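You operate a simulated robot arm through the tools that you are given. There is no shell and no other tool.

The job below is to be done with a simulated two-armed robot. You get a single attempt, and the scene is never put back.

TASK
Set the pine oil to warm at the heat on its tab.
Fine: in the jar warmer, vented cover shut over it; switch on last. Where these are worked on the way, their far stop is far enough and under half their travel is too little: vented cover.

The check looks at the end state, three seconds after you hand in, the way a careful person would. Anything else that was tipped, shoved, dropped, spilled or broken makes it a failure. Lids that push on must go on centred and level and be pressed home; caps that screw on are set level and turned clockwise until they are tight.

THE ROBOT
Two 6-joint arms with two-finger parallel grippers on one trunk that stands fixed in place. Base frame: the origin is at the foot of the trunk, x ahead of it, y to its left, z up; the work surface is at about z = 0.8. Lengths are in m, angles in degrees, forces in N, time in s.
The left shoulder is at [0.08, 0.216, 1.61], the right one opposite. With the tool pointing down near the work surface each hand reaches from about 0.1 to 0.64 m from the base axis, measured 20 degrees to its own side. Payload 3.43 kg a hand.
The TCP of each hand is the grasp point between the finger pads, 0.03 m short of the fingertips. In the tool frame z runs along the fingers and y along their closing line. The gripper opens to 0.094 m. The fingers are 0.028 m wide and 0.01 m thick; the gripper's body (0.05 by 0.096 m) begins 0.055 m behind the TCP.
Orientation is told as [roll, pitch, yaw] about the base's x, y, z axes, in that order, counted from this pose: with the fingers straight down and closing along the base's y, the tool's x points along the base's -x, its y along +y and its z along -z.

THE INTERFACE
- The arms move only by the tool step_arm. It takes "left_targets", "right_targets" or both (then of equal length, played together; a hand with none holds still); each is a list of rows, each a list of 7 numbers: the shift along the tool's x, y, z in units of 40 mm (1.0 is 40 mm), then the turn, a rotation vector about the tool's x, y, z in units of 5 degrees (1.0 is 5 degrees), then the opening, from 0 (shut) to 1 (fully open). In form: [[x, y, z, rx, ry, rz, jaw], ...]. A call has 1 to 20 rows; each row shifts and turns the commanded pose from where the row before left it, along the tool's axes as they then stand. A call with a number of a shift or a turn outside -1 to 1 is refused whole. Each row takes 0.2 s and may step no farther than 0.05 m and 8.6 degrees from the row before; otherwise, or with a gripper value out of range, the whole call is refused. A pose out of reach is approached as far as the arm can. The call stops where the force on the tool passes 90 N (or 10 N more than at its start, if that is more) or the arm is blocked; 0.2 s more then pass. The fingers move at their own pace (about 0.072 m/s each) and stop on an object; they squeeze with about 25 N. The grip force told is the motor's: it shows also when the fingers shut on nothing. Time passes only in rows, and 0.2 s behind the last, so rows that do not move let the fingers close. It gives the time, the measured TCP pose, the force on the tool (base axes), the opening and the grip force at its end, in the units of the frame above (readings bear some noise), with the torque about the TCP (base axes, N m) and any sound that the robot's microphone picked up.
- Cameras (640 x 400 px; columns grow to the right, rows downward): "scene" is now at [0.0964, 0.0318, 1.7591]; the picture's right is [0.45, -0.89, -0.00], its down [-0.74, -0.37, -0.56] and it looks along [0.50, 0.25, -0.83] (base axes); focal length 313 px, centre (320, 200). "left" rides on the left gripper at [0.076, -0.014, -0.102] in its tool frame; the picture's right is [0.18, 0.98, 0.00], its down [-0.75, 0.14, -0.64] and it looks along [-0.63, 0.12, 0.77] (tool axes); focal length 243 px, centre (320, 200). "right" rides on the right gripper at [0.076, 0.014, -0.103] in its tool frame; the picture's right is [-0.18, 0.98, 0.00], its down [-0.75, -0.14, -0.64] and it looks along [-0.63, -0.12, 0.77] (tool axes); focal length 243 px, centre (320, 200). There is no depth. A picture from a camera that has moved, and an enlarged one, comes with that camera's place and axes in the base frame and with its lens.
- grab_frame(camera): a new picture of that camera. No time passes.
- slide_trunk(by): slides the trunk up (or, below 0, down) by that many m; the arms and the scene camera ride with it, the base frame stays. It gives what a move gives, with no picture.
- aim_head(pan, tilt): turns the head with the scene camera to pan (to the left, within 86 degrees either way) and tilt (down, from -29 to 69), counted from straight ahead of the robot. It gives what a move gives.
- close_up(camera, box): a new picture of the part [left, top, right, bottom] of that camera's present view, enlarged. No time passes.
- sign_off(): hands the job in; it is judged then, once.

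Places have to be worked out from the pictures, the camera data and where the tool is seen. Open the grippers and draw the arms clear of the work before you hand the job in, unless the task says otherwise.

The tools are called after ">>>" as a command line: name --argument value ..., lists and objects as JSON in quotes. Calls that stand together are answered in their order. step_arm: Moves the arms, as the interface text tells. Its arguments: {"type":"object","properties":{"left_targets":{"type":"array"},"right_targets":{"type":"array"}},"required":[]} The other tools are called the same way: slide_trunk (by) moves the trunk up or down; aim_head (pan, tilt) turns the head that bears the scene camera; grab_frame (camera) takes a picture; close_up (camera, box) takes an enlarged picture of a part of a camera's view; sign_off () hands the job in.

At the start:

```text
clock: 0.0
left_eef_pos: [0.4565, 0.4299, 1.0609]
left_tcp_rot: [0.0, 0.0, -0.1]
left_ft_force: [-0.8, -0.1, 0.1]
left_ft_torque: [-0.04, 0.0, 0.0]
left_finger_gap: 0.094
left_gripper_force: 0.1
right_eef_pos: [0.6452, -0.0357, 1.1397]
right_tcp_rot: [0.0, 0.0, 0.1]
right_ft_force: [0.5, -0.6, 1.0]
right_ft_torque: [0.02, -0.01, -0.03]
right_finger_gap: 0.0937
right_gripper_force: 0.0
trunk travel left (down, up): [-0.84, 0.0]
head pan, tilt (commanded): [26.8, 55.8]
```

scene: 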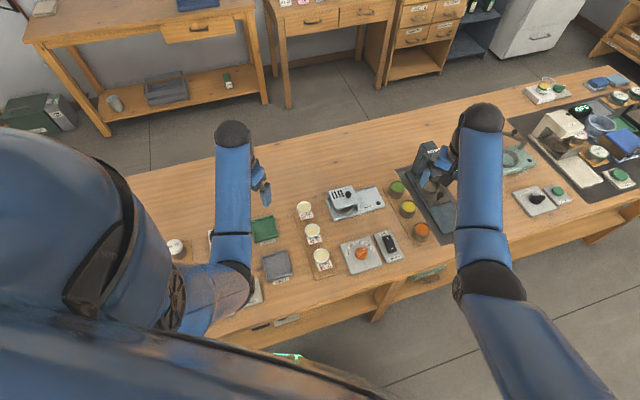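
right: 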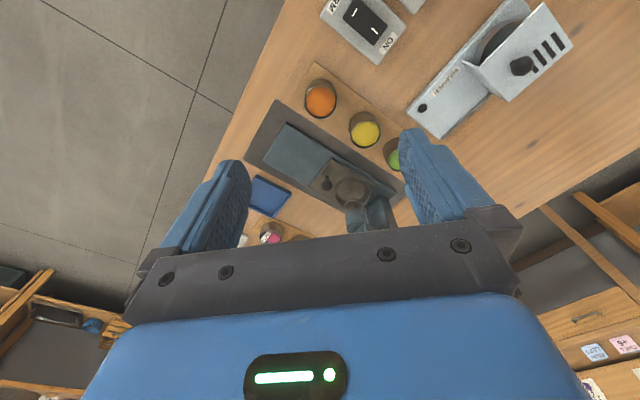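
left: 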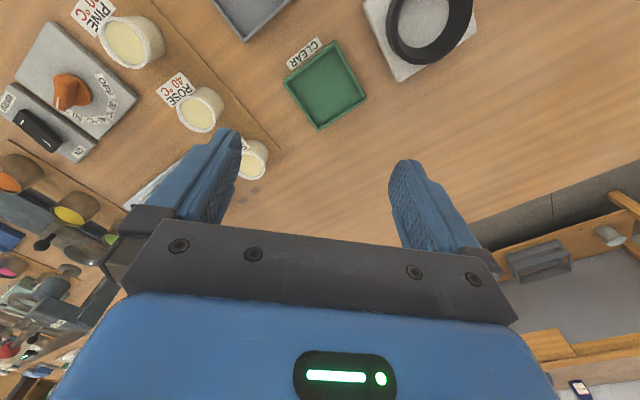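

The pictures show three labelled oil jars, a dial plate, a switch plate and a device with a slatted cover. I'll take enlarged views to read labels and work out the layout.

>>> close_up --camera "scene" --box '[280, 160, 460, 290]'

>>> close_up --camera "left" --box '[0, 0, 280, 175]'

>>> close_up --camera "right" --box '[300, 0, 600, 187]'

>>> close_up --camera "scene" --box '[150, 200, 310, 320]'

```text
3.08 times, centred on (370, 225) of scene
camera zoom: at [0.0964, 0.0318, 1.7591], right [0.45, -0.89, 0.0], down [-0.74, -0.37, -0.56], along [0.5, 0.25, -0.83], focal length 963 px, centre (166, 123)
```

zoom: 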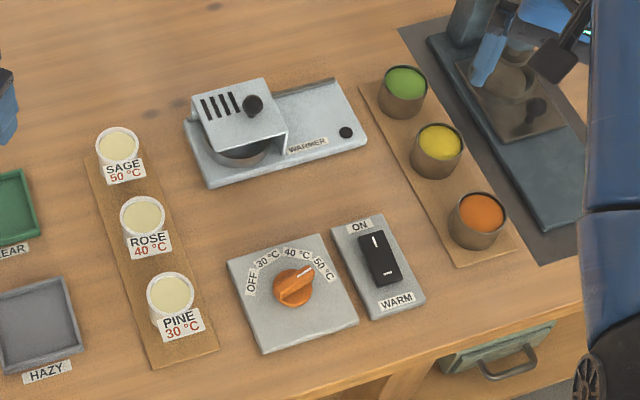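

```text
2.29 times, centred on (140, 88) of left
camera zoom: at [0.3815, 0.4163, 1.1629], right [-0.18, 0.98, 0.0], down [0.75, 0.14, 0.64], along [0.63, 0.12, -0.77], focal length 555 px, centre (731, 457)
```

zoom: 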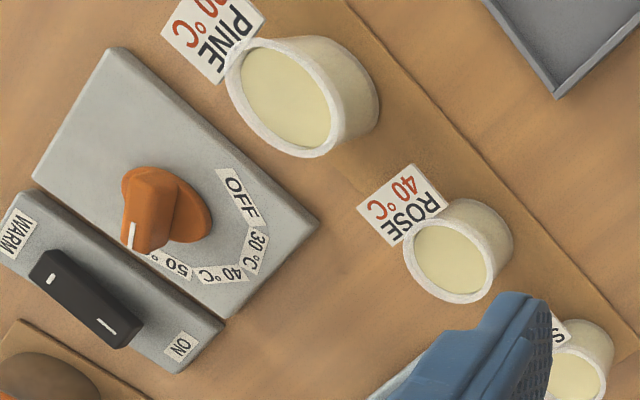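

```text
2.13 times, centred on (450, 94) of right
camera zoom: at [0.5694, -0.0217, 1.2402], right [0.18, 0.98, 0.0], down [0.75, -0.14, 0.64], along [0.63, -0.12, -0.77], focal length 518 px, centre (43, 427)
```

zoom: 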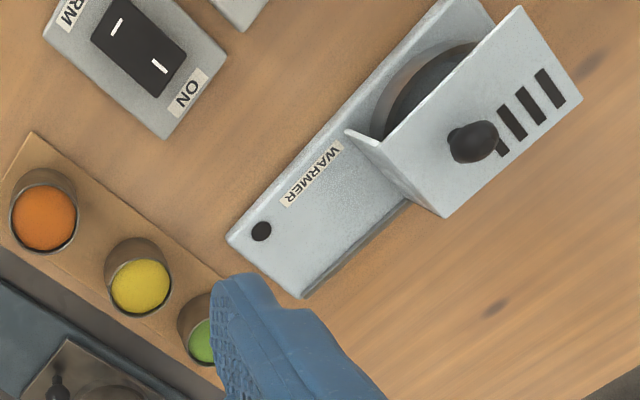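

```text
3.33 times, centred on (230, 260) of scene
camera zoom: at [0.0964, 0.0318, 1.7591], right [0.45, -0.89, 0.0], down [-0.74, -0.37, -0.56], along [0.5, 0.25, -0.83], focal length 1043 px, centre (620, 0)
```

zoom: 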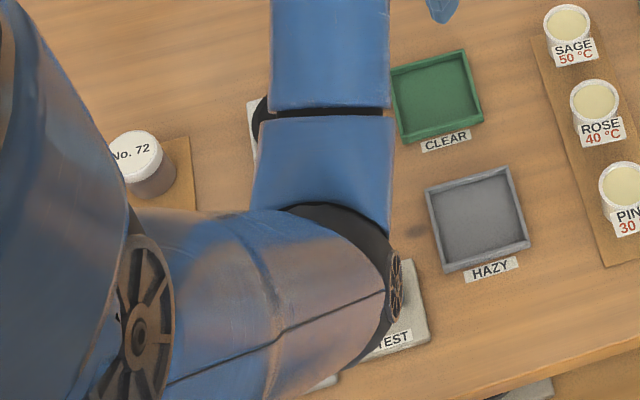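

The table has the PINE jar (30 °C tab), dial, WARM switch and warmer with a slatted cover. The warmer lies about 0.7 m out, so I'll raise both arms before lowering the trunk for reach, pulling the right arm back a bit.

>>> step_arm --left_targets '[[0, 0, -1, 0, 0, 0, 1], [0, 0, -1, 0, 0, 0, 1], [0, 0, -1, 0, 0, 0, 1], [0, 0, -1, 0, 0, 0, 1], [0, 0, -1, 0, 0, 0, 1], [0, 0, -1, 0, 0, 0, 1]]' --right_targets '[[0, 0, -1, 0, 0, 0, 1], [0.7, 0, -1, 0, 0, 0, 1], [0.7, 0, -1, 0, 0, 0, 1], [0.7, 0, -1, 0, 0, 0, 1], [0.7, 0, -1, 0, 0, 0, 1], [0.7, 0, -1, 0, 0, 0, 1]]'

```text
clock: 1.4
left_eef_pos: [0.5348, 0.4758, 1.1122]
left_tcp_rot: [0.0, 0.0, 0.0]
left_ft_force: [0.4, 0.7, -1.1]
left_ft_torque: [0.0, 0.01, -0.02]
left_finger_gap: 0.0944
left_gripper_force: 0.1
left hand out of reach, approached as far as the arm can: row 1, 2, 3, 4, 5, 6
right_eef_pos: [0.6763, 0.0287, 1.2706]
right_tcp_rot: [0.0, 0.1, 0.0]
right_ft_force: [-1.1, -1.0, -0.2]
right_ft_torque: [-0.01, 0.0, 0.0]
right_finger_gap: 0.0943
right_gripper_force: 0.0
right hand out of reach, approached as far as the arm can: row 2, 3, 4, 5, 6
trunk travel left (down, up): [-0.84, 0.0]
head pan, tilt (commanded): [26.8, 55.8]
```

Both hands hit their upper limit near the shoulder, so lifting moved them outward; lowering the trunk shifts that band down. I'll look at what the cameras see now before doing anything else.

>>> grab_frame --camera "left"

>>> grab_frame --camera "right"

>>> grab_frame --camera "scene"

```text
taken
camera left: at [0.459, 0.4623, 1.2157], right [-0.18, 0.98, 0.0], down [0.75, 0.14, 0.64], along [0.63, 0.12, -0.77], focal length 243 px, centre (320, 200)
```

left: 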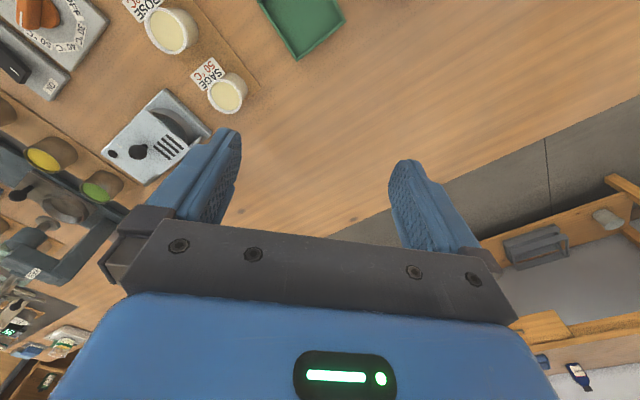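

```text
taken
camera right: at [0.5991, 0.0424, 1.3721], right [0.18, 0.98, 0.0], down [0.75, -0.14, 0.64], along [0.63, -0.12, -0.77], focal length 243 px, centre (320, 200)
```

right: 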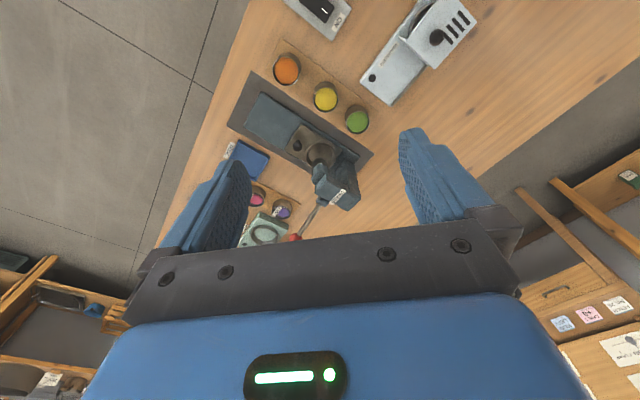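

```text
taken
camera scene: at [0.0974, 0.0334, 1.7589], right [0.45, -0.89, 0.0], down [-0.74, -0.37, -0.56], along [0.5, 0.25, -0.83], focal length 313 px, centre (320, 200)
```

scene: 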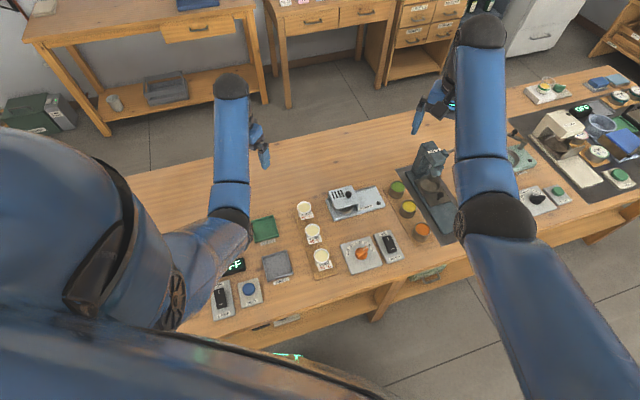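

I can see the warmer's side from the left camera and its top from the right; enlarging both, plus the dial from the scene camera.

>>> close_up --camera "left" --box '[90, 70, 230, 190]'

>>> close_up --camera "right" --box '[350, 0, 500, 110]'

>>> close_up --camera "scene" --box '[320, 170, 400, 220]'

>>> close_up --camera "scene" --box '[330, 220, 410, 280]'

>>> close_up --camera "scene" --box '[290, 190, 350, 280]'

```text
3.33 times, centred on (160, 130) of left
camera zoom: at [0.459, 0.4623, 1.2157], right [-0.18, 0.98, 0.0], down [0.75, 0.14, 0.64], along [0.63, 0.12, -0.77], focal length 809 px, centre (853, 433)
```

zoom: 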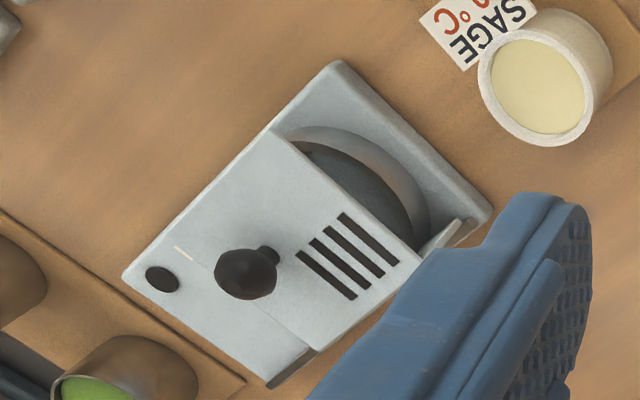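

```text
3.64 times, centred on (425, 55) of right
camera zoom: at [0.5991, 0.0424, 1.3721], right [0.18, 0.98, 0.0], down [0.75, -0.14, 0.64], along [0.63, -0.12, -0.77], focal length 882 px, centre (-62, 727)
```

zoom: 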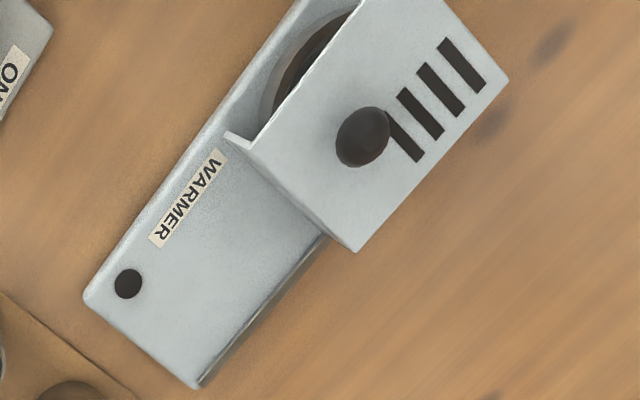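

```text
8.00 times, centred on (360, 195) of scene
camera zoom: at [0.0974, 0.0334, 1.7589], right [0.45, -0.89, 0.0], down [-0.74, -0.37, -0.56], along [0.5, 0.25, -0.83], focal length 2504 px, centre (0, 240)
```

zoom: 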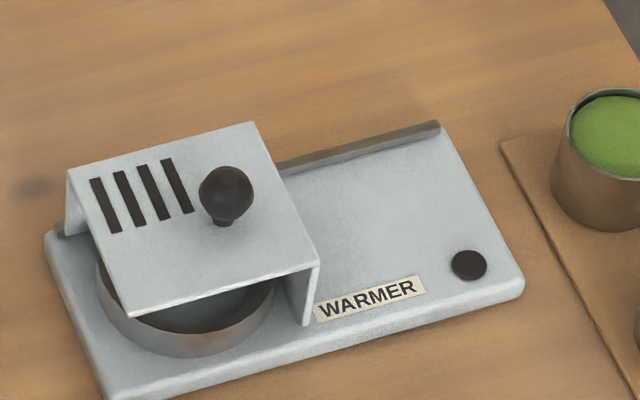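

```text
6.67 times, centred on (370, 250) of scene
camera zoom: at [0.0974, 0.0334, 1.7589], right [0.45, -0.89, 0.0], down [-0.74, -0.37, -0.56], along [0.5, 0.25, -0.83], focal length 2087 px, centre (-13, -133)
```

zoom: 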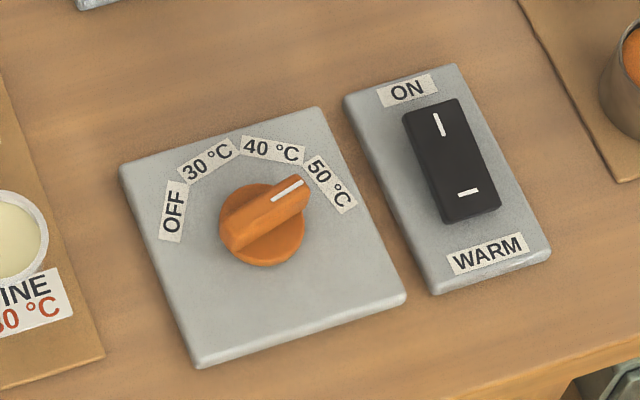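

```text
4.44 times, centred on (320, 235) of scene
camera zoom: at [0.0974, 0.0334, 1.7589], right [0.45, -0.89, 0.0], down [-0.74, -0.37, -0.56], along [0.5, 0.25, -0.83], focal length 1391 px, centre (320, 44)
```

zoom: 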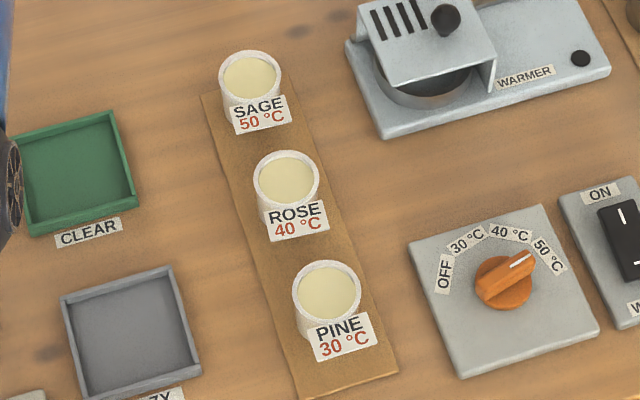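

The layout is aligned with the table at about 45° to the base: the warmer's cover slides along a back rail toward the black stop, the dial currently points to 50 °C, and the PINE jar is at about [0.46, 0.21]. I'll first move the right arm out to its own side, clear of the left arm's workspace.

>>> step_arm --right_targets '[[0, -1, 0, 0, 0, 0, 1], [0, -1, 0, 0, 0, 0, 1], [0, -1, 0, 0, 0, 0, 1], [0, -1, 0, 0, 0, 0, 1], [0, -1, 0, 0, 0, 0, 1], [0, -1, 0, 0, 0, 0, 1]]'

```text
clock: 2.8
left_eef_pos: [0.534, 0.4743, 1.1149]
left_tcp_rot: [0.0, 0.0, 0.0]
left_ft_force: [-0.1, -1.1, -0.3]
left_ft_torque: [0.02, 0.02, -0.01]
left_finger_gap: 0.0939
left_gripper_force: 0.1
right_eef_pos: [0.7157, -0.2058, 1.2551]
right_tcp_rot: [0.1, 0.0, 0.1]
right_ft_force: [0.9, 0.0, 0.0]
right_ft_torque: [0.0, 0.0, 0.01]
right_finger_gap: 0.0939
right_gripper_force: 0.0
right hand out of reach, approached as far as the arm can: row 1, 2, 3, 4, 6
trunk travel left (down, up): [-0.84, 0.0]
head pan, tilt (commanded): [26.8, 55.8]
```

The right hand moved about 0.24 m to its side. I'll bring it lower and nearer, where it is in front of the table and out of the way.

>>> step_arm --right_targets '[[0, -1, 0, 0, 0, 0, 1], [0, -1, 0, 0, 0, 0, 1], [0, -1, 0, 0, 0, 0, 1], [0.5, -0.5, 0.7, 0, 0, 0, 1], [0.5, -0.5, 0.7, 0, 0, 0, 1], [0.5, -0.5, 0.7, 0, 0, 0, 1], [0.5, 0, 0.7, 0, 0, 0, 1]]'

>>> grab_frame --camera "scene"

```text
clock: 4.4
left_eef_pos: [0.5333, 0.4759, 1.1141]
left_tcp_rot: [0.0, -0.1, 0.1]
left_ft_force: [-1.1, 0.3, 0.3]
left_ft_torque: [0.0, 0.03, 0.0]
left_finger_gap: 0.0938
left_gripper_force: 0.1
right_eef_pos: [0.6329, -0.3846, 1.144]
right_tcp_rot: [0.0, 0.0, 0.1]
right_ft_force: [0.6, -0.2, -0.4]
right_ft_torque: [0.02, -0.02, -0.01]
right_finger_gap: 0.0938
right_gripper_force: 0.0
trunk travel left (down, up): [-0.84, 0.0]
head pan, tilt (commanded): [26.8, 55.8]
```

```text
taken
camera scene: at [0.0959, 0.0316, 1.7592], right [0.45, -0.89, 0.0], down [-0.74, -0.37, -0.56], along [0.5, 0.25, -0.83], focal length 313 px, centre (320, 200)
```

scene: 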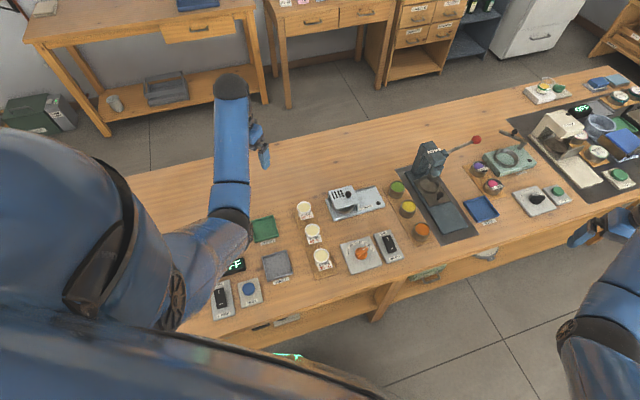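

The right arm is well clear in front of the table. Now I bring the left hand above the warmer at about z 1.08 and turn it 45° so its axes line up with the table.

>>> step_arm --left_targets '[[-0.21, -0.86, 0.1, 0, 0, 0, 1], [-0.21, -0.86, 0.1, 0, 0, 0, 1], [-0.21, -0.86, 0.1, 0, 0, 0, 1], [-0.21, -0.86, 0.1, 0, 0, 0, 1], [-0.21, -0.86, 0.1, 0, 0, 0, 1], [-0.21, -0.86, 0.1, 0, 0, 0, 1], [-0.21, -0.86, 0.1, 0, 0, 0, 1], [-0.21, -0.86, 0.1, 0, 0, 0, 1], [0, 0, 0, 0, 0, -1, 1], [0, 0, 0, 0, 0, -1, 1], [0, 0, 0, 0, 0, -1, 1], [0, 0, 0, 0, 0, -1, 1], [0, 0, 0, 0, 0, -1, 1], [0, 0, 0, 0, 0, -1, 1], [0, 0, 0, 0, 0, -1, 1], [0, 0, 0, 0, 0, -1, 1], [0, 0, 0, 0, 0, -1, 1]]'

>>> grab_frame --camera "left"

>>> grab_frame --camera "scene"

```text
clock: 8.0
left_eef_pos: [0.6019, 0.1989, 1.0824]
left_tcp_rot: [0.0, 0.0, 45.2]
left_ft_force: [-0.1, 0.6, 0.9]
left_ft_torque: [0.01, -0.02, -0.02]
left_finger_gap: 0.0937
left_gripper_force: 0.0
right_eef_pos: [0.6336, -0.3832, 1.1424]
right_tcp_rot: [0.0, 0.0, 0.0]
right_ft_force: [0.1, -0.9, 0.7]
right_ft_torque: [-0.03, 0.0, 0.0]
right_finger_gap: 0.0943
right_gripper_force: 0.0
trunk travel left (down, up): [-0.84, 0.0]
head pan, tilt (commanded): [26.8, 55.8]
```

```text
taken
camera left: at [0.5583, 0.1351, 1.1844], right [-0.83, 0.56, 0.0], down [0.43, 0.63, 0.64], along [0.36, 0.53, -0.77], focal length 243 px, centre (320, 200)
```

left: 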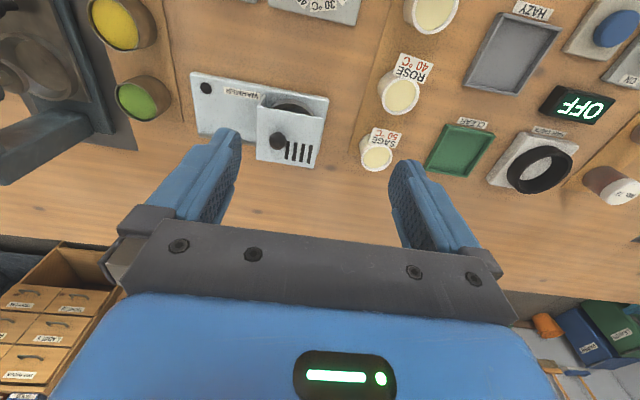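

```text
taken
camera scene: at [0.0965, 0.0318, 1.7591], right [0.45, -0.89, 0.0], down [-0.74, -0.37, -0.56], along [0.5, 0.25, -0.83], focal length 313 px, centre (320, 200)
```

scene: 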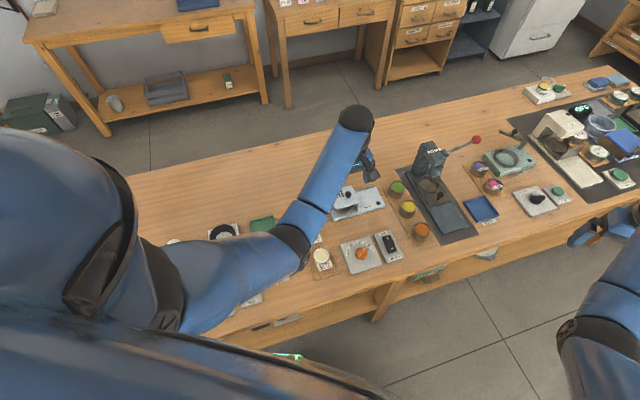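

The warmer is in view between the fingers. I'll enlarge it and the dial area for measuring.

>>> close_up --camera "left" --box '[180, 55, 350, 175]'

>>> close_up --camera "left" --box '[340, 0, 500, 100]'

>>> close_up --camera "scene" --box '[300, 170, 400, 280]'

```text
3.33 times, centred on (265, 115) of left
camera zoom: at [0.5583, 0.1351, 1.1844], right [-0.83, 0.56, 0.0], down [0.43, 0.63, 0.64], along [0.36, 0.53, -0.77], focal length 809 px, centre (503, 483)
```

zoom: 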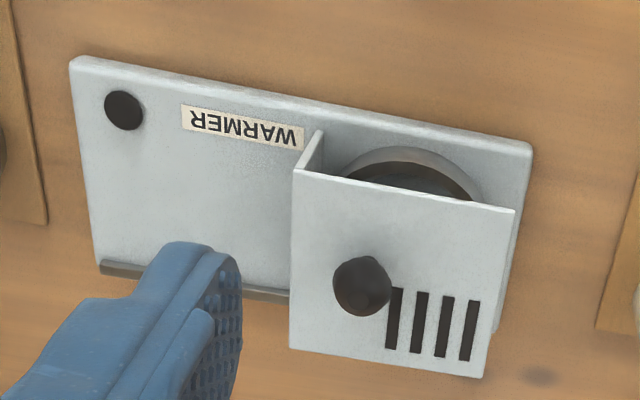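

```text
4.00 times, centred on (420, 50) of left
camera zoom: at [0.5583, 0.1351, 1.1844], right [-0.83, 0.56, 0.0], down [0.43, 0.63, 0.64], along [0.36, 0.53, -0.77], focal length 970 px, centre (-80, 800)
```

zoom: 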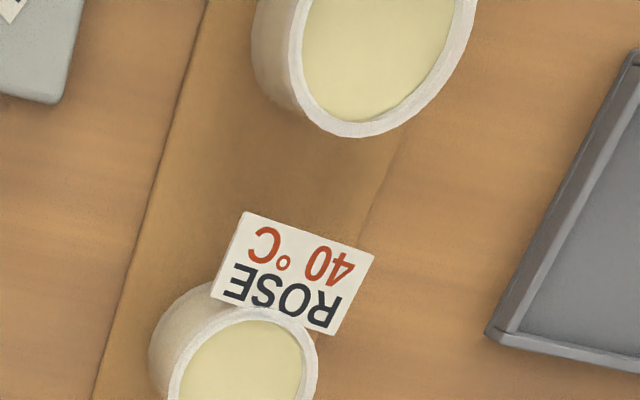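

```text
3.64 times, centred on (350, 225) of scene
camera zoom: at [0.0965, 0.0318, 1.7591], right [0.45, -0.89, 0.0], down [-0.74, -0.37, -0.56], along [0.5, 0.25, -0.83], focal length 1138 px, centre (211, 109)
```

zoom: 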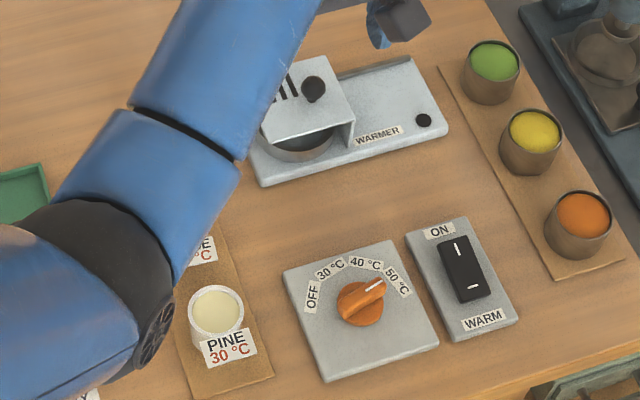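

Triangulating from the cameras, the cover's knob ball is at about [0.689, 0.226, 0.885] and the cover top at z ≈ 0.865. I move the left hand above the knob at a safe height before lowering the trunk.

>>> step_arm --left_targets '[[-0.504, -0.265, -0.425, 0, 0, 0, 1], [-0.504, -0.265, -0.425, 0, 0, 0, 1], [-0.504, -0.265, -0.425, 0, 0, 0, 1], [-0.504, -0.265, -0.425, 0, 0, 0, 1]]'

```text
clock: 9.0
left_eef_pos: [0.6898, 0.2259, 1.1502]
left_tcp_rot: [0.1, 0.1, 45.0]
left_ft_force: [0.9, -0.1, 0.4]
left_ft_torque: [0.04, -0.02, -0.05]
left_finger_gap: 0.0937
left_gripper_force: 0.1
right_eef_pos: [0.6338, -0.3847, 1.1418]
right_tcp_rot: [0.0, -0.1, 0.0]
right_ft_force: [-0.1, -0.7, -0.4]
right_ft_torque: [0.02, -0.02, -0.01]
right_finger_gap: 0.0941
right_gripper_force: 0.0
trunk travel left (down, up): [-0.84, 0.0]
head pan, tilt (commanded): [26.8, 55.8]
```

The hand is over the knob at z 1.15. I check where the elbow hangs before lowering the trunk.

>>> grab_frame --camera "scene"

>>> grab_frame --camera "left"

>>> grab_frame --camera "right"

```text
taken
camera scene: at [0.0972, 0.0318, 1.759], right [0.45, -0.89, 0.0], down [-0.74, -0.37, -0.56], along [0.5, 0.25, -0.83], focal length 313 px, centre (320, 200)
```

scene: 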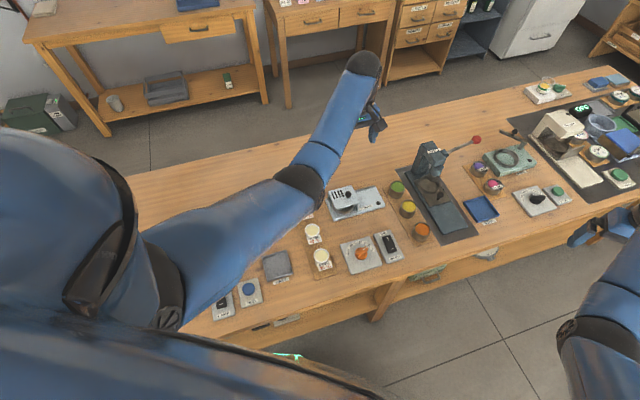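

```text
taken
camera left: at [0.6455, 0.1621, 1.2523], right [-0.83, 0.56, 0.0], down [0.43, 0.63, 0.64], along [0.36, 0.53, -0.77], focal length 243 px, centre (320, 200)
```

left: 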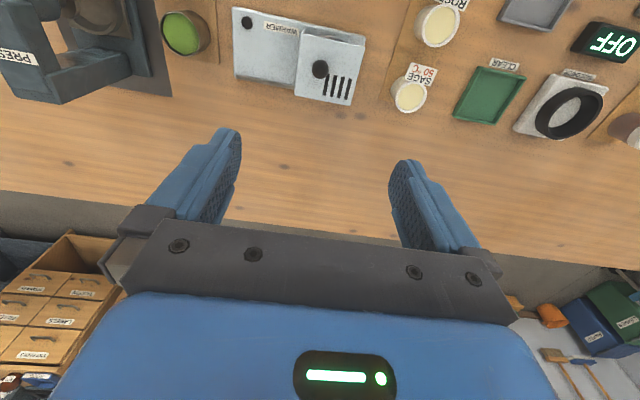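

```text
taken
camera right: at [0.557, -0.3699, 1.2431], right [0.18, 0.98, 0.0], down [0.75, -0.14, 0.64], along [0.63, -0.12, -0.77], focal length 243 px, centre (320, 200)
```

right: 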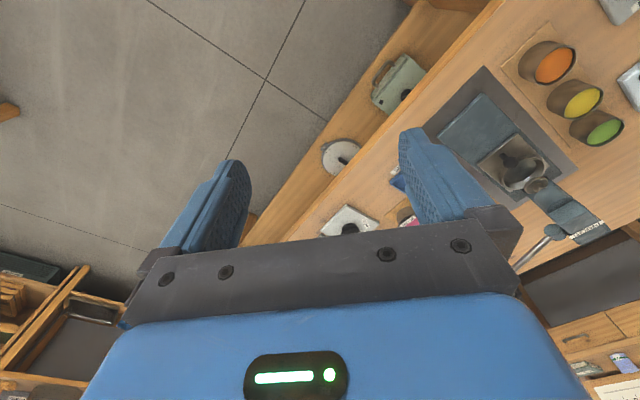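

The elbow is near [0.41, 0.22, 1.28], so it stays well above the jars if the trunk drops 0.2 m. I lower the trunk now.

>>> slide_trunk --by -0.2

>>> grab_frame --camera "left"

>>> grab_frame --camera "scene"

```text
clock: 11.2
left_eef_pos: [0.6875, 0.2262, 0.9514]
left_tcp_rot: [0.0, 0.0, 44.9]
left_ft_force: [-1.1, 0.7, 0.3]
left_ft_torque: [0.02, 0.0, 0.01]
left_finger_gap: 0.094
left_gripper_force: 0.1
right_eef_pos: [0.6326, -0.3834, 0.9418]
right_tcp_rot: [0.0, 0.0, -0.1]
right_ft_force: [-0.3, -0.6, 0.1]
right_ft_torque: [0.02, -0.01, 0.03]
right_finger_gap: 0.0939
right_gripper_force: 0.1
trunk travel left (down, up): [-0.64, 0.2]
head pan, tilt (commanded): [26.8, 55.8]
```

```text
taken
camera left: at [0.6449, 0.1619, 1.0528], right [-0.83, 0.56, 0.0], down [0.43, 0.63, 0.64], along [0.36, 0.53, -0.77], focal length 243 px, centre (320, 200)
```

left: 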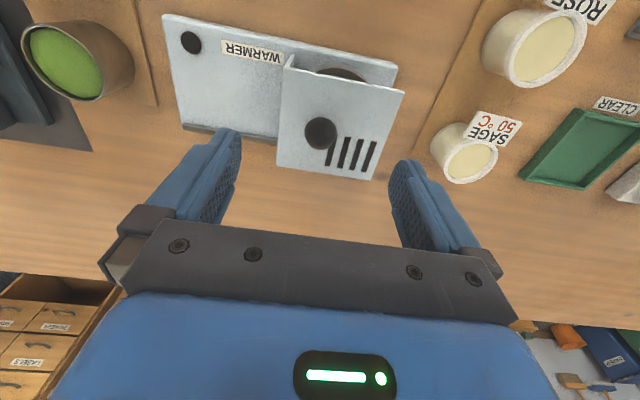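

```text
taken
camera scene: at [0.0964, 0.0317, 1.5592], right [0.45, -0.89, 0.0], down [-0.74, -0.37, -0.56], along [0.5, 0.25, -0.83], focal length 313 px, centre (320, 200)
```

scene: 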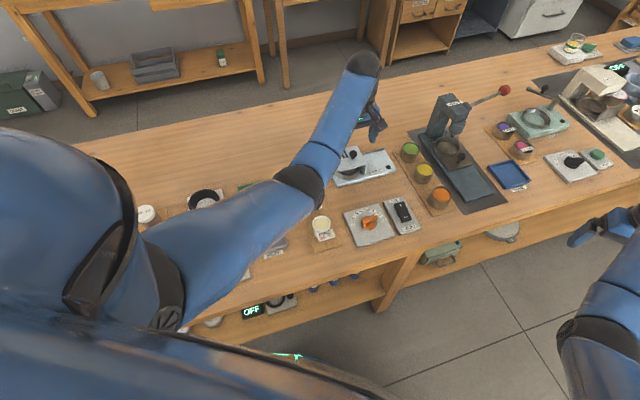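

I'm above the knob at z 0.95. An enlarged view gives me a better fix on the knob relative to the hand.

>>> close_up --camera "left" --box '[240, 50, 400, 150]'

>>> close_up --camera "scene" --box '[320, 110, 440, 210]'

```text
4.00 times, centred on (320, 100) of left
camera zoom: at [0.6449, 0.1619, 1.0528], right [-0.83, 0.56, 0.0], down [0.43, 0.63, 0.64], along [0.36, 0.53, -0.77], focal length 970 px, centre (320, 600)
```

zoom: 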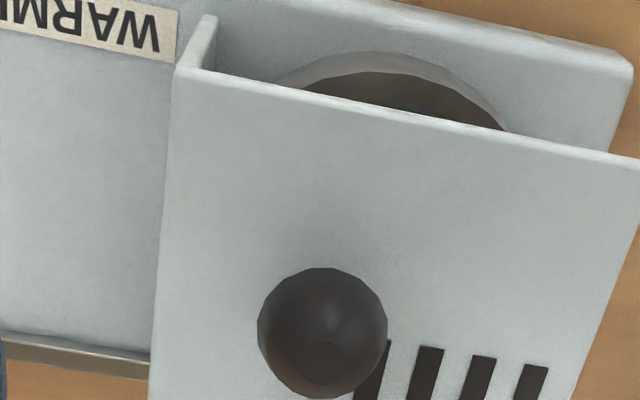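

```text
4.00 times, centred on (380, 160) of scene
camera zoom: at [0.0964, 0.0317, 1.5592], right [0.45, -0.89, 0.0], down [-0.74, -0.37, -0.56], along [0.5, 0.25, -0.83], focal length 1252 px, centre (80, 360)
```

zoom: 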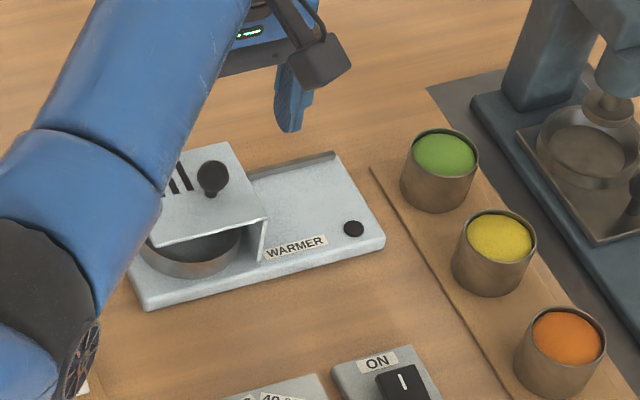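

The knob ball is at [0.6885, 0.226, 0.884], right under the hand. I descend to TCP z ≈ 0.901 (fingertips just above the cover top) and close on it.

>>> step_arm --left_targets '[[0, 0, 0.42, 0, 0, 0, 1], [0, 0, 0.42, 0, 0, 0, 1], [0, 0, 0.42, 0, 0, 0, 1], [0, 0, 0, 0, 0, 0, 0], [0, 0, 0, 0, 0, 0, 0], [0, 0, 0, 0, 0, 0, 0], [0, 0, 0, 0, 0, 0, 0]]'

>>> grab_frame --camera "left"

```text
clock: 12.8
left_eef_pos: [0.6895, 0.2254, 0.8996]
left_tcp_rot: [-0.1, 0.0, 45.0]
left_ft_force: [-0.3, 1.7, 3.3]
left_ft_torque: [-0.01, -0.05, -0.02]
left_finger_gap: 0.0234
left_gripper_force: 44.7
right_eef_pos: [0.6337, -0.3857, 0.9434]
right_tcp_rot: [0.0, 0.0, 0.1]
right_ft_force: [-0.6, -0.4, 0.0]
right_ft_torque: [-0.02, -0.02, -0.03]
right_finger_gap: 0.094
right_gripper_force: 0.1
trunk travel left (down, up): [-0.64, 0.2]
head pan, tilt (commanded): [26.8, 55.8]
```

```text
taken
camera left: at [0.6462, 0.1616, 1.0023], right [-0.83, 0.56, 0.0], down [0.43, 0.63, 0.64], along [0.36, 0.53, -0.77], focal length 243 px, centre (320, 200)
```

left: 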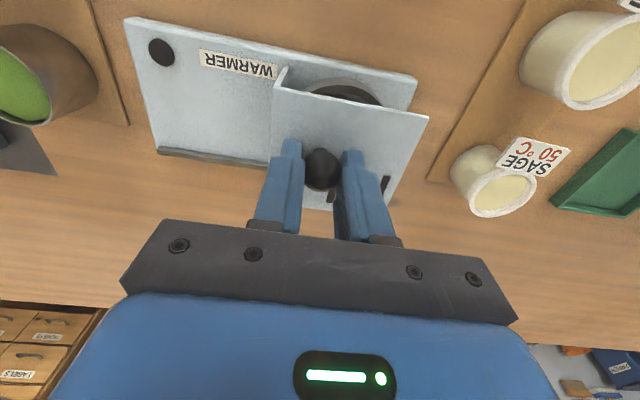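

The knob is gripped (gap 23 mm). I now draw the cover toward the black stop along the warmer's long axis, gently at first.

>>> step_arm --left_targets '[[0, -0.25, 0, 0, 0, 0, 0], [0, -0.25, 0, 0, 0, 0, 0], [0, -0.25, 0, 0, 0, 0, 0]]'

>>> grab_frame --camera "left"

```text
clock: 13.6
left_eef_pos: [0.7093, 0.2037, 0.8999]
left_tcp_rot: [0.0, 0.0, 45.0]
left_ft_force: [1.2, 1.1, 1.1]
left_ft_torque: [0.01, 0.17, -0.03]
left_finger_gap: 0.0231
left_gripper_force: 44.8
right_eef_pos: [0.6328, -0.3834, 0.9424]
right_tcp_rot: [0.0, 0.0, 0.1]
right_ft_force: [0.1, 0.4, 0.2]
right_ft_torque: [0.03, -0.01, 0.03]
right_finger_gap: 0.0938
right_gripper_force: 0.1
trunk travel left (down, up): [-0.64, 0.2]
head pan, tilt (commanded): [26.8, 55.8]
```

```text
taken
camera left: at [0.6668, 0.141, 1.0023], right [-0.83, 0.56, 0.0], down [0.43, 0.63, 0.64], along [0.36, 0.53, -0.77], focal length 243 px, centre (320, 200)
```

left: 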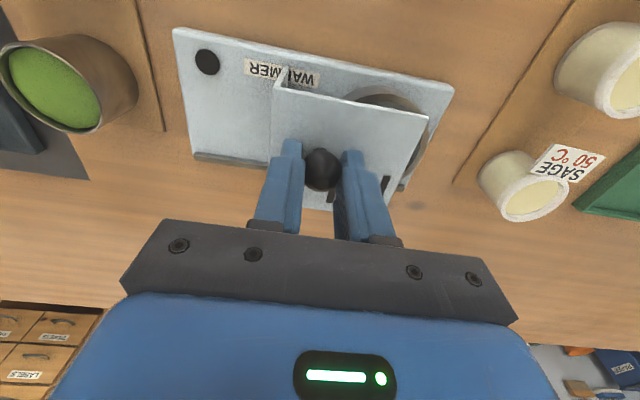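

The cover slides freely and stays on its rail. I continue 50 mm more toward the stop.

>>> step_arm --left_targets '[[0, -0.25, 0, 0, 0, 0, 0], [0, -0.25, 0, 0, 0, 0, 0], [0, -0.25, 0, 0, 0, 0, 0], [0, -0.25, 0, 0, 0, 0, 0]]'

>>> grab_frame --camera "left"

```text
clock: 14.6
left_eef_pos: [0.7348, 0.18, 0.9007]
left_tcp_rot: [0.0, 0.0, 45.1]
left_ft_force: [13.0, 11.7, -4.7]
left_ft_torque: [0.16, -0.1, -0.05]
left_finger_gap: 0.0235
left_gripper_force: 45.0
left hand out of reach, approached as far as the arm can: row 4
right_eef_pos: [0.6366, -0.3818, 0.9412]
right_tcp_rot: [-0.1, 0.1, 0.1]
right_ft_force: [-0.5, 0.0, 0.3]
right_ft_torque: [0.06, 0.0, 0.01]
right_finger_gap: 0.0938
right_gripper_force: 0.0
trunk travel left (down, up): [-0.64, 0.2]
head pan, tilt (commanded): [26.8, 55.8]
```

```text
taken
camera left: at [0.6907, 0.117, 1.0023], right [-0.83, 0.56, 0.0], down [0.43, 0.63, 0.64], along [0.36, 0.53, -0.77], focal length 243 px, centre (320, 200)
```

left: 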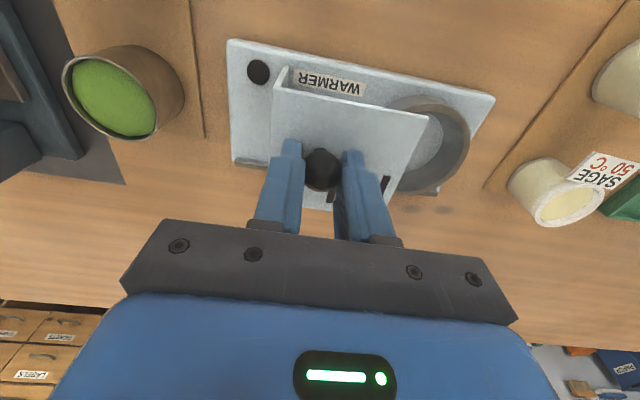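

The arm ran out of reach after 65 mm of travel, with the well still partly covered. I release the knob, rise 0.1 m, and will lower the trunk another 0.1 m to finish.

>>> step_arm --left_targets '[[0, 0, 0, 0, 0, 0, 1], [0, 0, 0, 0, 0, 0, 1], [0, 0, 0, 0, 0, 0, 1], [0, 0, -0.6, 0, 0, 0, 1], [0, 0, -0.8, 0, 0, 0, 1], [0, 0, -0.8, 0, 0, 0, 1], [0, 0, -0.6, 0, 0, 0, 1]]'

>>> grab_frame --camera "left"

```text
clock: 16.2
left_eef_pos: [0.7302, 0.1763, 1.0149]
left_tcp_rot: [0.0, 0.0, 45.1]
left_ft_force: [-0.2, 0.1, -0.4]
left_ft_torque: [0.01, -0.01, -0.02]
left_finger_gap: 0.0939
left_gripper_force: 0.1
right_eef_pos: [0.6336, -0.3847, 0.9425]
right_tcp_rot: [0.0, 0.0, -0.1]
right_ft_force: [-0.2, 0.0, -0.5]
right_ft_torque: [0.0, 0.06, 0.01]
right_finger_gap: 0.0938
right_gripper_force: 0.1
trunk travel left (down, up): [-0.64, 0.2]
head pan, tilt (commanded): [26.8, 55.8]
```

```text
taken
camera left: at [0.6873, 0.1134, 1.1182], right [-0.83, 0.56, 0.0], down [0.43, 0.63, 0.64], along [0.36, 0.53, -0.77], focal length 243 px, centre (320, 200)
```

left: 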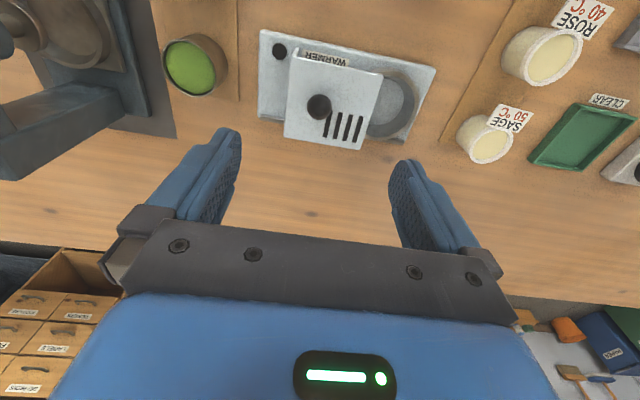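

Before the next trunk drop I shift the right hand farther from the table edge, and centre the left hand over the knob (about 5 mm toward the back).

>>> step_arm --left_targets '[[-0.06, 0, 0, 0, 0, 0, 1], [-0.06, 0, 0, 0, 0, 0, 1], [0, 0, 0, 0, 0, 0, 1]]' --right_targets '[[0.4, -0.8, 0, 0, 0, 0, 1], [0.4, -0.8, 0, 0, 0, 0, 1], [0, 0, 0, 0, 0, 0, 1]]'

>>> slide_trunk --by -0.1

>>> grab_frame --camera "left"

>>> grab_frame --camera "scene"

```text
clock: 17.0
left_eef_pos: [0.7349, 0.1807, 1.0145]
left_tcp_rot: [0.0, 0.1, 45.0]
left_ft_force: [-0.5, -0.3, 0.2]
left_ft_torque: [-0.02, 0.01, 0.0]
left_finger_gap: 0.094
left_gripper_force: 0.0
right_eef_pos: [0.6011, -0.4485, 0.9428]
right_tcp_rot: [0.1, 0.0, 0.1]
right_ft_force: [0.6, -0.6, -0.4]
right_ft_torque: [-0.01, -0.04, 0.02]
right_finger_gap: 0.0937
right_gripper_force: 0.0
trunk travel left (down, up): [-0.64, 0.2]
head pan, tilt (commanded): [26.8, 55.8]
```

```text
clock: 18.3
left_eef_pos: [0.7351, 0.1808, 0.9143]
left_tcp_rot: [0.0, 0.1, 45.0]
left_ft_force: [-0.1, 0.2, 0.3]
left_ft_torque: [0.0, -0.01, -0.01]
left_finger_gap: 0.0938
left_gripper_force: 0.1
right_eef_pos: [0.6014, -0.4484, 0.8422]
right_tcp_rot: [0.0, 0.1, 0.0]
right_ft_force: [-1.0, -0.8, 0.2]
right_ft_torque: [-0.01, -0.02, 0.02]
right_finger_gap: 0.094
right_gripper_force: 0.1
trunk travel left (down, up): [-0.54, 0.3]
head pan, tilt (commanded): [26.8, 55.8]
```

```text
taken
camera left: at [0.6911, 0.1163, 1.0172], right [-0.83, 0.56, 0.0], down [0.43, 0.63, 0.64], along [0.36, 0.53, -0.77], focal length 243 px, centre (320, 200)
```

left: 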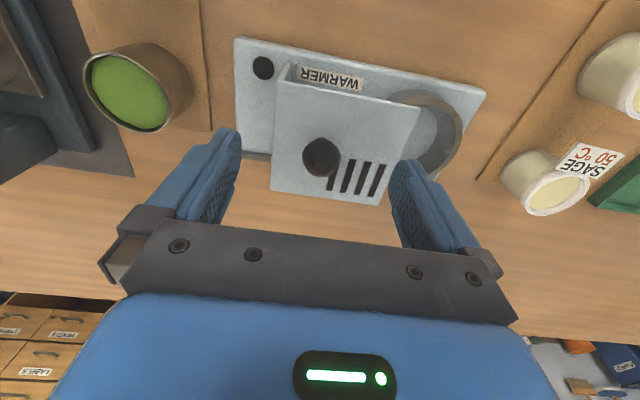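

```text
taken
camera scene: at [0.0963, 0.0317, 1.4592], right [0.45, -0.89, 0.0], down [-0.74, -0.37, -0.56], along [0.5, 0.25, -0.83], focal length 313 px, centre (320, 200)
```

scene: 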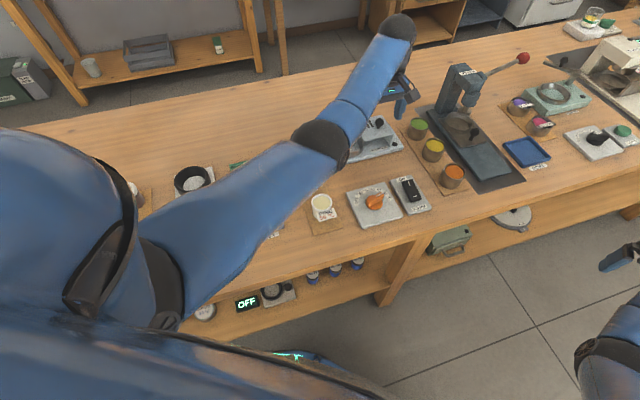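

The knob is between the fingers again. I lower 14 mm, close, and push on to the stop.

>>> step_arm --left_targets '[[0, 0, 0.18, 0, 0, 0, 1], [0, 0, 0.17, 0, 0, 0, 1], [0, 0, 0, 0, 0, 0, 0], [0, 0, 0, 0, 0, 0, 0], [0, 0, 0, 0, 0, 0, 0], [0, 0, 0, 0, 0, 0, 0], [0, -0.15, 0, 0, 0, 0, 0], [0, -0.15, 0, 0, 0, 0, 0]]'

>>> grab_frame --camera "left"

```text
clock: 20.1
left_eef_pos: [0.7434, 0.1712, 0.9005]
left_tcp_rot: [0.0, 0.0, 45.0]
left_ft_force: [0.7, 0.3, -0.5]
left_ft_torque: [-0.02, 0.22, 0.04]
left_finger_gap: 0.0235
left_gripper_force: 44.8
right_eef_pos: [0.6007, -0.4478, 0.8418]
right_tcp_rot: [0.0, 0.0, 0.0]
right_ft_force: [0.7, 0.4, 0.4]
right_ft_torque: [-0.03, -0.02, 0.01]
right_finger_gap: 0.0942
right_gripper_force: 0.1
trunk travel left (down, up): [-0.54, 0.3]
head pan, tilt (commanded): [26.8, 55.8]
```

```text
taken
camera left: at [0.7001, 0.1075, 1.0032], right [-0.83, 0.56, 0.0], down [0.43, 0.63, 0.64], along [0.36, 0.53, -0.77], focal length 243 px, centre (320, 200)
```

left: 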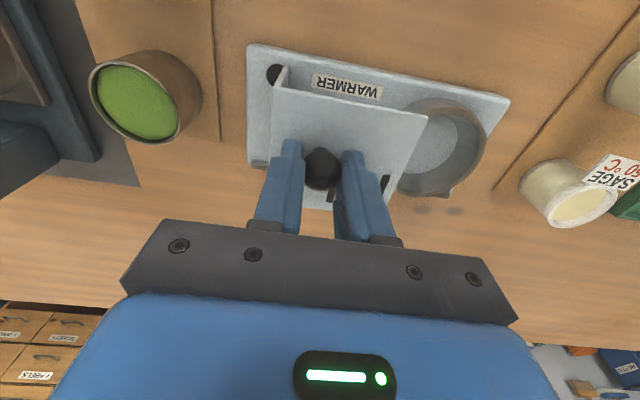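

No stop yet; the cover passes over the black dot with almost no force. I keep pushing in small steps.

>>> step_arm --left_targets '[[0, -0.15, 0, 0, 0, 0, 0], [0, -0.15, 0, 0, 0, 0, 0], [0, -0.15, 0, 0, 0, 0, 0]]'

>>> grab_frame --camera "left"

```text
clock: 20.9
left_eef_pos: [0.7562, 0.1584, 0.9]
left_tcp_rot: [0.0, -0.1, 45.0]
left_ft_force: [1.7, 0.9, -0.3]
left_ft_torque: [-0.23, 0.49, -0.04]
left_finger_gap: 0.0234
left_gripper_force: 45.6
right_eef_pos: [0.6007, -0.4473, 0.8435]
right_tcp_rot: [0.0, 0.0, 0.0]
right_ft_force: [0.0, 0.1, 0.0]
right_ft_torque: [0.03, 0.0, -0.02]
right_finger_gap: 0.0942
right_gripper_force: 0.1
trunk travel left (down, up): [-0.54, 0.3]
head pan, tilt (commanded): [26.8, 55.8]
```

```text
taken
camera left: at [0.7119, 0.0955, 1.0032], right [-0.83, 0.56, 0.0], down [0.43, 0.63, 0.64], along [0.36, 0.53, -0.77], focal length 243 px, centre (320, 200)
```

left: 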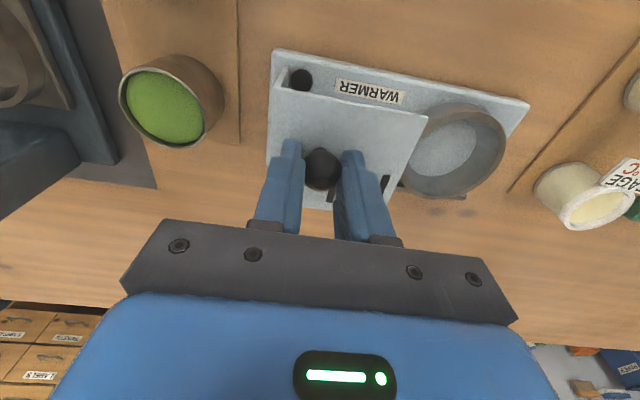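

The cover is nearly at the plate's end and the well is almost fully open. Small further steps to feel for the stop.

>>> step_arm --left_targets '[[0, -0.1, 0, 0, 0, 0, 0], [0, -0.1, 0, 0, 0, 0, 0]]'

```text
clock: 21.5
left_eef_pos: [0.7558, 0.1573, 0.9006]
left_tcp_rot: [-0.1, 0.0, 45.1]
left_ft_force: [7.6, 6.4, -2.5]
left_ft_torque: [-0.11, 0.03, -0.11]
left_finger_gap: 0.0232
left_gripper_force: 44.7
left hand out of reach, approached as far as the arm can: row 1
right_eef_pos: [0.6025, -0.4453, 0.8416]
right_tcp_rot: [0.0, 0.0, 0.1]
right_ft_force: [-0.5, -0.6, -0.5]
right_ft_torque: [0.0, 0.0, 0.0]
right_finger_gap: 0.0938
right_gripper_force: 0.0
trunk travel left (down, up): [-0.54, 0.3]
head pan, tilt (commanded): [26.8, 55.8]
```

Reach ends here after 96 mm of travel. I release the knob, rise, and look at how much room there is over the well.

>>> step_arm --left_targets '[[0, 0, 0, 0, 0, 0, 1], [0, 0, 0, 0, 0, 0, 1], [0, 0, 0, 0, 0, 0, 1], [0.3, 0, -0.6, 0, 0, 0, 1], [0.5, 0.3, -0.8, 0, 0, 0, 1], [0.5, 0.5, -0.8, 0, 0, 0, 1], [0.5, 0.5, -0.5, 0, 0, 0, 1]]'

>>> grab_frame --camera "left"

>>> grab_frame --camera "scene"

```text
clock: 23.1
left_eef_pos: [0.7237, 0.134, 0.9905]
left_tcp_rot: [0.2, 0.0, 45.1]
left_ft_force: [0.7, 0.2, -0.7]
left_ft_torque: [0.02, -0.02, 0.02]
left_finger_gap: 0.0941
left_gripper_force: 0.1
left hand out of reach, approached as far as the arm can: row 6, 7
right_eef_pos: [0.6012, -0.4481, 0.8419]
right_tcp_rot: [0.0, -0.1, 0.0]
right_ft_force: [-0.4, 0.1, -0.1]
right_ft_torque: [0.02, 0.0, 0.02]
right_finger_gap: 0.0939
right_gripper_force: 0.1
trunk travel left (down, up): [-0.54, 0.3]
head pan, tilt (commanded): [26.8, 55.8]
```

```text
taken
camera left: at [0.681, 0.0697, 1.0917], right [-0.83, 0.56, 0.0], down [0.43, 0.63, 0.64], along [0.36, 0.53, -0.77], focal length 243 px, centre (320, 200)
```

left: 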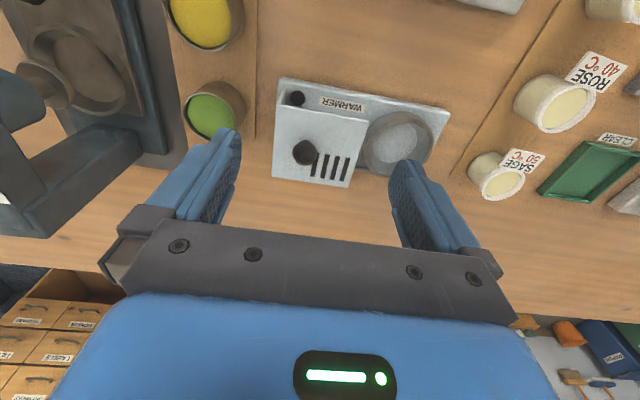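

```text
taken
camera scene: at [0.097, 0.0313, 1.4591], right [0.45, -0.89, 0.0], down [-0.74, -0.37, -0.56], along [0.5, 0.25, -0.83], focal length 313 px, centre (320, 200)
```

scene: 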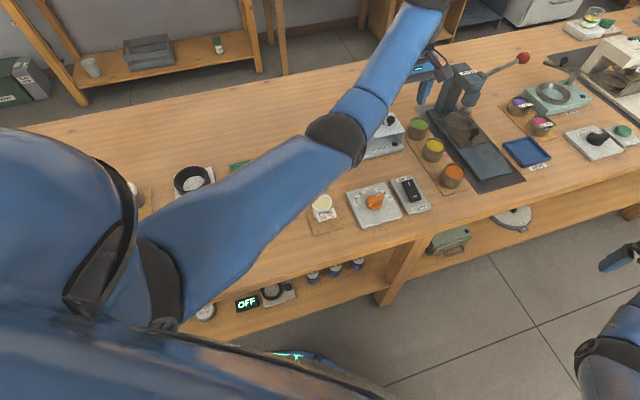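

The well is now exposed. I'll enlarge it to measure its centre and the clearance to the cover.

>>> close_up --camera "left" --box '[260, 70, 460, 195]'

>>> close_up --camera "left" --box '[450, 40, 640, 210]'

```text
3.20 times, centred on (360, 132) of left
camera zoom: at [0.681, 0.0697, 1.0917], right [-0.83, 0.56, 0.0], down [0.43, 0.63, 0.64], along [0.36, 0.53, -0.77], focal length 776 px, centre (192, 416)
```

zoom: 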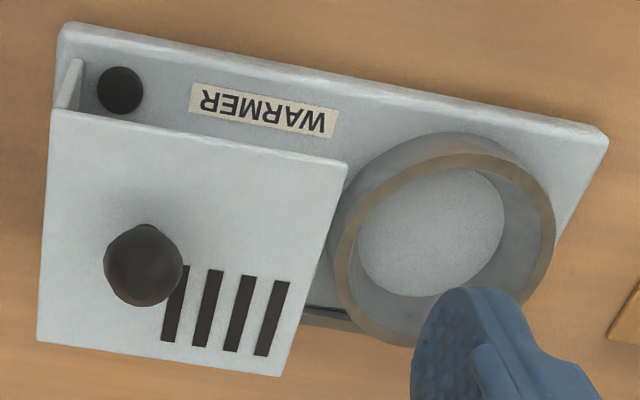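

```text
2.35 times, centred on (545, 125) of left
camera zoom: at [0.681, 0.0697, 1.0917], right [-0.83, 0.56, 0.0], down [0.43, 0.63, 0.64], along [0.36, 0.53, -0.77], focal length 571 px, centre (-209, 376)
```

zoom: 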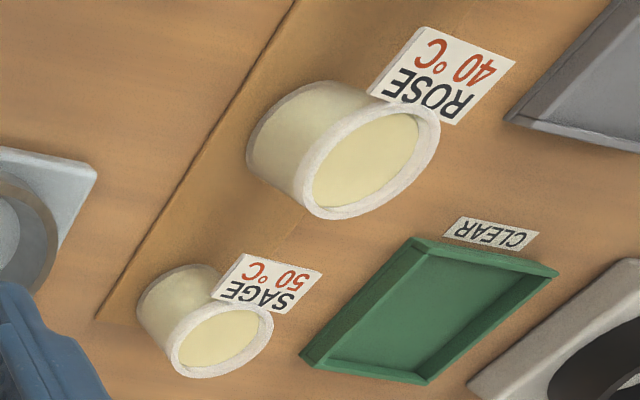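

The well's centre measures about [0.682, 0.2355] and the cover edge is clear of its rim, so the cover is open. Now I raise the trunk 0.25 m to be able to reach back to the PINE jar.

>>> slide_trunk --by 0.25

```text
clock: 25.7
left_eef_pos: [0.725, 0.1334, 1.2393]
left_tcp_rot: [0.1, 0.0, 45.0]
left_ft_force: [0.9, 0.5, -0.8]
left_ft_torque: [0.01, 0.0, -0.01]
left_finger_gap: 0.0941
left_gripper_force: 0.1
right_eef_pos: [0.601, -0.4484, 1.0932]
right_tcp_rot: [0.0, 0.0, 0.0]
right_ft_force: [0.2, -0.1, 0.2]
right_ft_torque: [0.0, 0.02, 0.0]
right_finger_gap: 0.0939
right_gripper_force: 0.1
trunk travel left (down, up): [-0.79, 0.05]
head pan, tilt (commanded): [26.8, 55.8]
```

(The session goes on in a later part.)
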